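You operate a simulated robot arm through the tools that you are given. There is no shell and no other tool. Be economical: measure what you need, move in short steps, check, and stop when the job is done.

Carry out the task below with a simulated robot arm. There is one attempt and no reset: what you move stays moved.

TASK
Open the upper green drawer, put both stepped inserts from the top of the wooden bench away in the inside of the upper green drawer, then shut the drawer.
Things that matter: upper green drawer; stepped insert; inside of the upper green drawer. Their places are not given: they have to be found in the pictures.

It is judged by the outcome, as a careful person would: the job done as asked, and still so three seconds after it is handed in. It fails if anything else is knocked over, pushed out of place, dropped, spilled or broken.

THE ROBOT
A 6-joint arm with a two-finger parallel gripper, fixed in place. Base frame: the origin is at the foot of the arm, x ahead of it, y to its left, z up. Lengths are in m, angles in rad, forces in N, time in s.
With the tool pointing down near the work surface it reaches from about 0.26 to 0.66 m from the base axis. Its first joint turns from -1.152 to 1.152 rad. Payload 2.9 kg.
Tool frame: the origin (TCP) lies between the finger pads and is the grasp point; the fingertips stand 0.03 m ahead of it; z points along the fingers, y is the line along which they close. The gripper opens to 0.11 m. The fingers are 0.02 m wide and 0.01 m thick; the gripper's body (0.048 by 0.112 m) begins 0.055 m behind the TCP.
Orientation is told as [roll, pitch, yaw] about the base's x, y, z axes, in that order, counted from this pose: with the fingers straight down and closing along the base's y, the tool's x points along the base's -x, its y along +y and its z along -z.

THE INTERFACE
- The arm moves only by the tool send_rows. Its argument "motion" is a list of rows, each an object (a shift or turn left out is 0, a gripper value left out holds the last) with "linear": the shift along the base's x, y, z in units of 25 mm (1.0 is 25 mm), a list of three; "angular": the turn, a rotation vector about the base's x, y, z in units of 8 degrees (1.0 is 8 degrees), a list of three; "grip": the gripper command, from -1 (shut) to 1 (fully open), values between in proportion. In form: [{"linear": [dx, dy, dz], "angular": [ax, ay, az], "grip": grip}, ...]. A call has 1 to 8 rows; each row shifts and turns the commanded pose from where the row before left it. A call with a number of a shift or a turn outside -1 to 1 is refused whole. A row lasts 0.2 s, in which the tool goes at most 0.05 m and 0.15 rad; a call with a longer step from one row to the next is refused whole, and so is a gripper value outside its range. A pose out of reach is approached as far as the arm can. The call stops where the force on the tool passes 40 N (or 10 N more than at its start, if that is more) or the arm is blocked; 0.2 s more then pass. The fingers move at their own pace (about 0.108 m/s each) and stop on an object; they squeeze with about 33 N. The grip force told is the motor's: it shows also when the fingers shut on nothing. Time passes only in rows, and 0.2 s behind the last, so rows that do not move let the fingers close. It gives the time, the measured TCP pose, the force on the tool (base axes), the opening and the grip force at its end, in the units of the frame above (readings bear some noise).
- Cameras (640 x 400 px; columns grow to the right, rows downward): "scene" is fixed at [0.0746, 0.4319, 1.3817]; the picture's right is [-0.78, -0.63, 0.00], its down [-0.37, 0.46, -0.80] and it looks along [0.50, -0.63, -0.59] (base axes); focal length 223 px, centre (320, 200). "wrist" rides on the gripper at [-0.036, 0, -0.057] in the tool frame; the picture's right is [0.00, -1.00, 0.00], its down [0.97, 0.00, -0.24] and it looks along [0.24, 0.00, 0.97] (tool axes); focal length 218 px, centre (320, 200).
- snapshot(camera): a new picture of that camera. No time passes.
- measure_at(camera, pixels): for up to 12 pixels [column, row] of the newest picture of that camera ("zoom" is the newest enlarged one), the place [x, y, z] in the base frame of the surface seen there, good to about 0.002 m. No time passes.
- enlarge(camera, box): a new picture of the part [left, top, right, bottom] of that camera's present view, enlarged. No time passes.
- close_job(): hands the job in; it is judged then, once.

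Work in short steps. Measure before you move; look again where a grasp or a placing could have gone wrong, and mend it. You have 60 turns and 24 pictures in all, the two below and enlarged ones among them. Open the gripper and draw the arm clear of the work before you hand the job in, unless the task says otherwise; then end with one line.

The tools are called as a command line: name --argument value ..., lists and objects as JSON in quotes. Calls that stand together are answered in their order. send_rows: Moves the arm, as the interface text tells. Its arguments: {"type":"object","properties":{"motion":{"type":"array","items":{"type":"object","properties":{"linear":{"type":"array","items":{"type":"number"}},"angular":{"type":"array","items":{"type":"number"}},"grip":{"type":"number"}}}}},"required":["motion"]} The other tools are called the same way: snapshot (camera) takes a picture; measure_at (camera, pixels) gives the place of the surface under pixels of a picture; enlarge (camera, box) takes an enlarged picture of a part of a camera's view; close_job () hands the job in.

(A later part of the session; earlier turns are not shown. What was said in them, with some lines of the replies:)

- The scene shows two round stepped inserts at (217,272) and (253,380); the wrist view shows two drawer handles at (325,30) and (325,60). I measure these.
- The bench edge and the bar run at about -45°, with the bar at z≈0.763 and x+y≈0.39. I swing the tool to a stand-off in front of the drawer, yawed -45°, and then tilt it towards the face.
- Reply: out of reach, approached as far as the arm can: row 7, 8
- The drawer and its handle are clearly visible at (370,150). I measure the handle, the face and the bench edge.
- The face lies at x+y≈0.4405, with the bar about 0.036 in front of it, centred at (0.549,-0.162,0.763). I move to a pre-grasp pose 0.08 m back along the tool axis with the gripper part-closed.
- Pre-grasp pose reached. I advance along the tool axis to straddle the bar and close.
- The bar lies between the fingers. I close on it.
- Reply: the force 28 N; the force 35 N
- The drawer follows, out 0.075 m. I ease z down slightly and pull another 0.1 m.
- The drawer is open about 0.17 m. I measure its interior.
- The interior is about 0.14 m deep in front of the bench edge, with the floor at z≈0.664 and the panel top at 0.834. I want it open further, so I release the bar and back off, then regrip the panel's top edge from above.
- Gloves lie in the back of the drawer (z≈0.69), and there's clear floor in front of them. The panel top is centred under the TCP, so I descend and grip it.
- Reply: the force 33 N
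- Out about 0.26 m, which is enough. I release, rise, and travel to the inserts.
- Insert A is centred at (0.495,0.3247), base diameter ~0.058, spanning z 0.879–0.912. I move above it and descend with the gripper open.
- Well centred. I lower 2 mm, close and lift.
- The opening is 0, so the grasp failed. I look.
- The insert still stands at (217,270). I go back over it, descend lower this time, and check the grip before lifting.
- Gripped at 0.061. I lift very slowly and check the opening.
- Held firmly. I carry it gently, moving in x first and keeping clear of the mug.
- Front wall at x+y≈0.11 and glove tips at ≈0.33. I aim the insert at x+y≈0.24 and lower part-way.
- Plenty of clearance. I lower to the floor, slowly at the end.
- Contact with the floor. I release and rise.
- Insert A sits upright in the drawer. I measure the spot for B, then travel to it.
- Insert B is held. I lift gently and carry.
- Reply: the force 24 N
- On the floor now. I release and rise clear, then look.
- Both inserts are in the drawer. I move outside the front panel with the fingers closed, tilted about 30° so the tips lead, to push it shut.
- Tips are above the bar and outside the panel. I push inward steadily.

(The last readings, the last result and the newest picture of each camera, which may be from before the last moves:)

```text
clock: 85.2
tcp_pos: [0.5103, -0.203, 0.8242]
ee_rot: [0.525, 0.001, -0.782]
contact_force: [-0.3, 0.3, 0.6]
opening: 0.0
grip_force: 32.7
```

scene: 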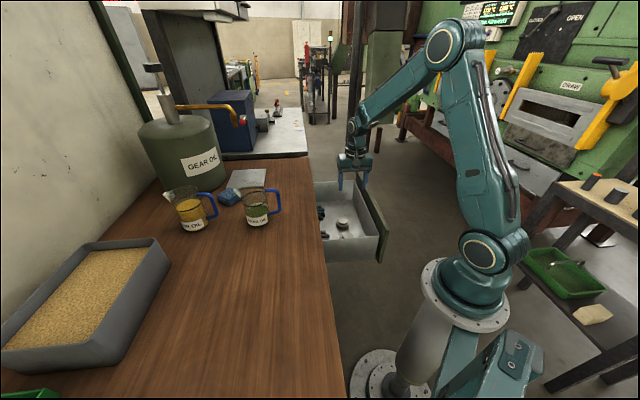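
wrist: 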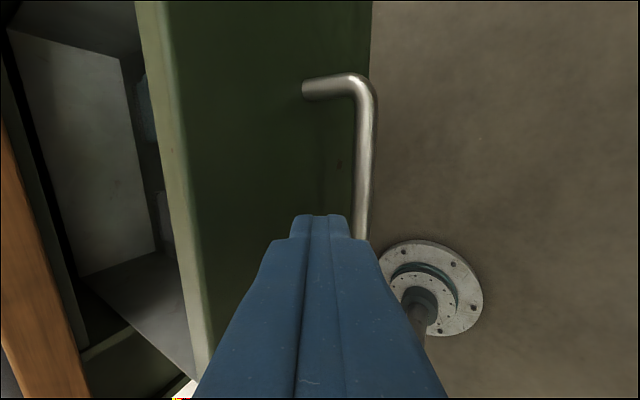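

send_rows --motion '[{"linear": [0.3, 0.3, 0]}, {"linear": [0.3, 0.3, 0]}, {"linear": [0.3, 0.3, 0]}, {"linear": [0.3, 0.3, 0]}, {"linear": [0.3, 0.3, 0]}, {"linear": [0.2, 0.2, 0]}, {"linear": [0.15, 0.15, 0]}, {"linear": [0.15, 0.15, 0]}]'

snapshot --camera "scene"

```text
clock: 87.0
tcp_pos: [0.56, -0.1512, 0.8233]
ee_rot: [0.524, -0.004, -0.782]
contact_force: [-0.5, 0.2, -0.1]
opening: 0.0
grip_force: 32.8
```

```text
1 pictures are left
```

scene: 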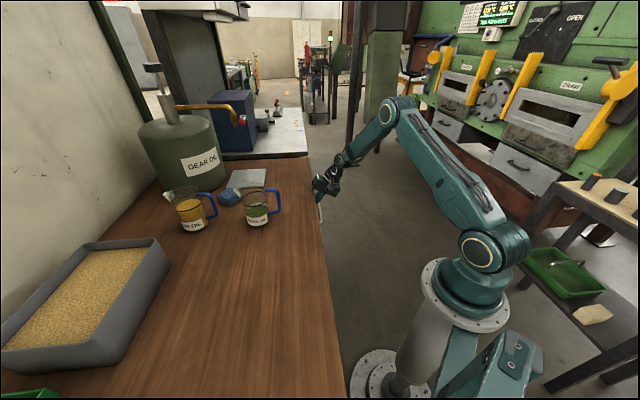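

The drawer looks nearly shut. I nudge on until there is resistance.

send_rows --motion '[{"linear": [0.08, 0.08, 0]}, {"linear": [0.08, 0.08, 0]}, {"linear": [0.08, 0.08, 0]}, {}]'

measure_at --camera "scene" --pixels '[[319, 212], [320, 216], [318, 206]]'

```text
clock: 87.7
tcp_pos: [0.5608, -0.1517, 0.8232]
ee_rot: [0.516, 0.003, -0.788]
contact_force: [-7.8, -3.4, 5.2]
opening: 0.0002
grip_force: 33.2
stopped in row 3: the force on the tool passed its limit (the readings are from after the stop); the commanded pose is now the measured one
```

```text
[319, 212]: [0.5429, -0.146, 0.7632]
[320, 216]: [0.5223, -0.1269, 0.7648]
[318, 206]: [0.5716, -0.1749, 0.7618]
```

The bar is back at its original place (x+y≈0.397), so the drawer is fully shut. I back off, rise and open the gripper.

send_rows --motion '[{"linear": [-0.4, -0.4, 0.1]}, {"linear": [-0.7, -0.7, 0.3]}, {"linear": [-0.7, -0.7, 0.7]}, {"linear": [-0.7, -0.7, 0.8], "angular": [-0.5, 0.5, 0]}, {"linear": [-0.4, -0.4, 1], "angular": [-0.5, 0.5, 0]}, {"linear": [0, 0, 1], "angular": [-0.5, 0.5, 0], "grip": 1}, {"linear": [0, 0, 1], "angular": [-0.5, 0.5, 0]}, {"linear": [0, 0, 1], "angular": [-0.5, 0.5, 0]}]'

send_rows --motion '[{"linear": [0, 0, 1]}, {"linear": [0, 0, 1]}, {}]'

snapshot --camera "scene"

measure_at --camera "scene" --pixels '[[319, 212], [318, 206]]'

```text
clock: 89.5
tcp_pos: [0.4886, -0.2235, 0.9699]
ee_rot: [0.021, 0.003, -0.79]
contact_force: [-0.5, -0.1, 0.0]
opening: 0.1097
grip_force: 0.2
```

```text
clock: 90.3
tcp_pos: [0.4877, -0.2243, 1.0203]
ee_rot: [0.021, 0.003, -0.79]
contact_force: [-0.4, 0.1, 0.4]
opening: 0.11
grip_force: 0.1
```

```text
0 pictures are left
```

scene: 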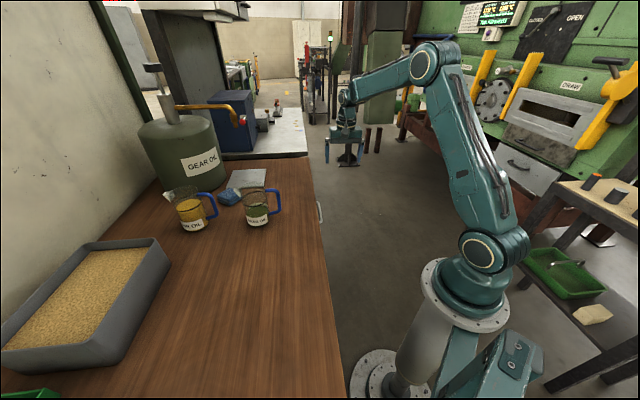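

```text
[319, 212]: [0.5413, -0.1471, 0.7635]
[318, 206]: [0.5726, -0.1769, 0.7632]
```

The drawer is shut, the arm is clear and the bench is otherwise undisturbed. I hand the job in.

close_job

```text
The job is handed in.
```

Both stepped inserts are in the upper green drawer and the drawer is shut, with nothing else visibly moved; one insert slipped from the gripper on the first try but stayed in place on the bench.
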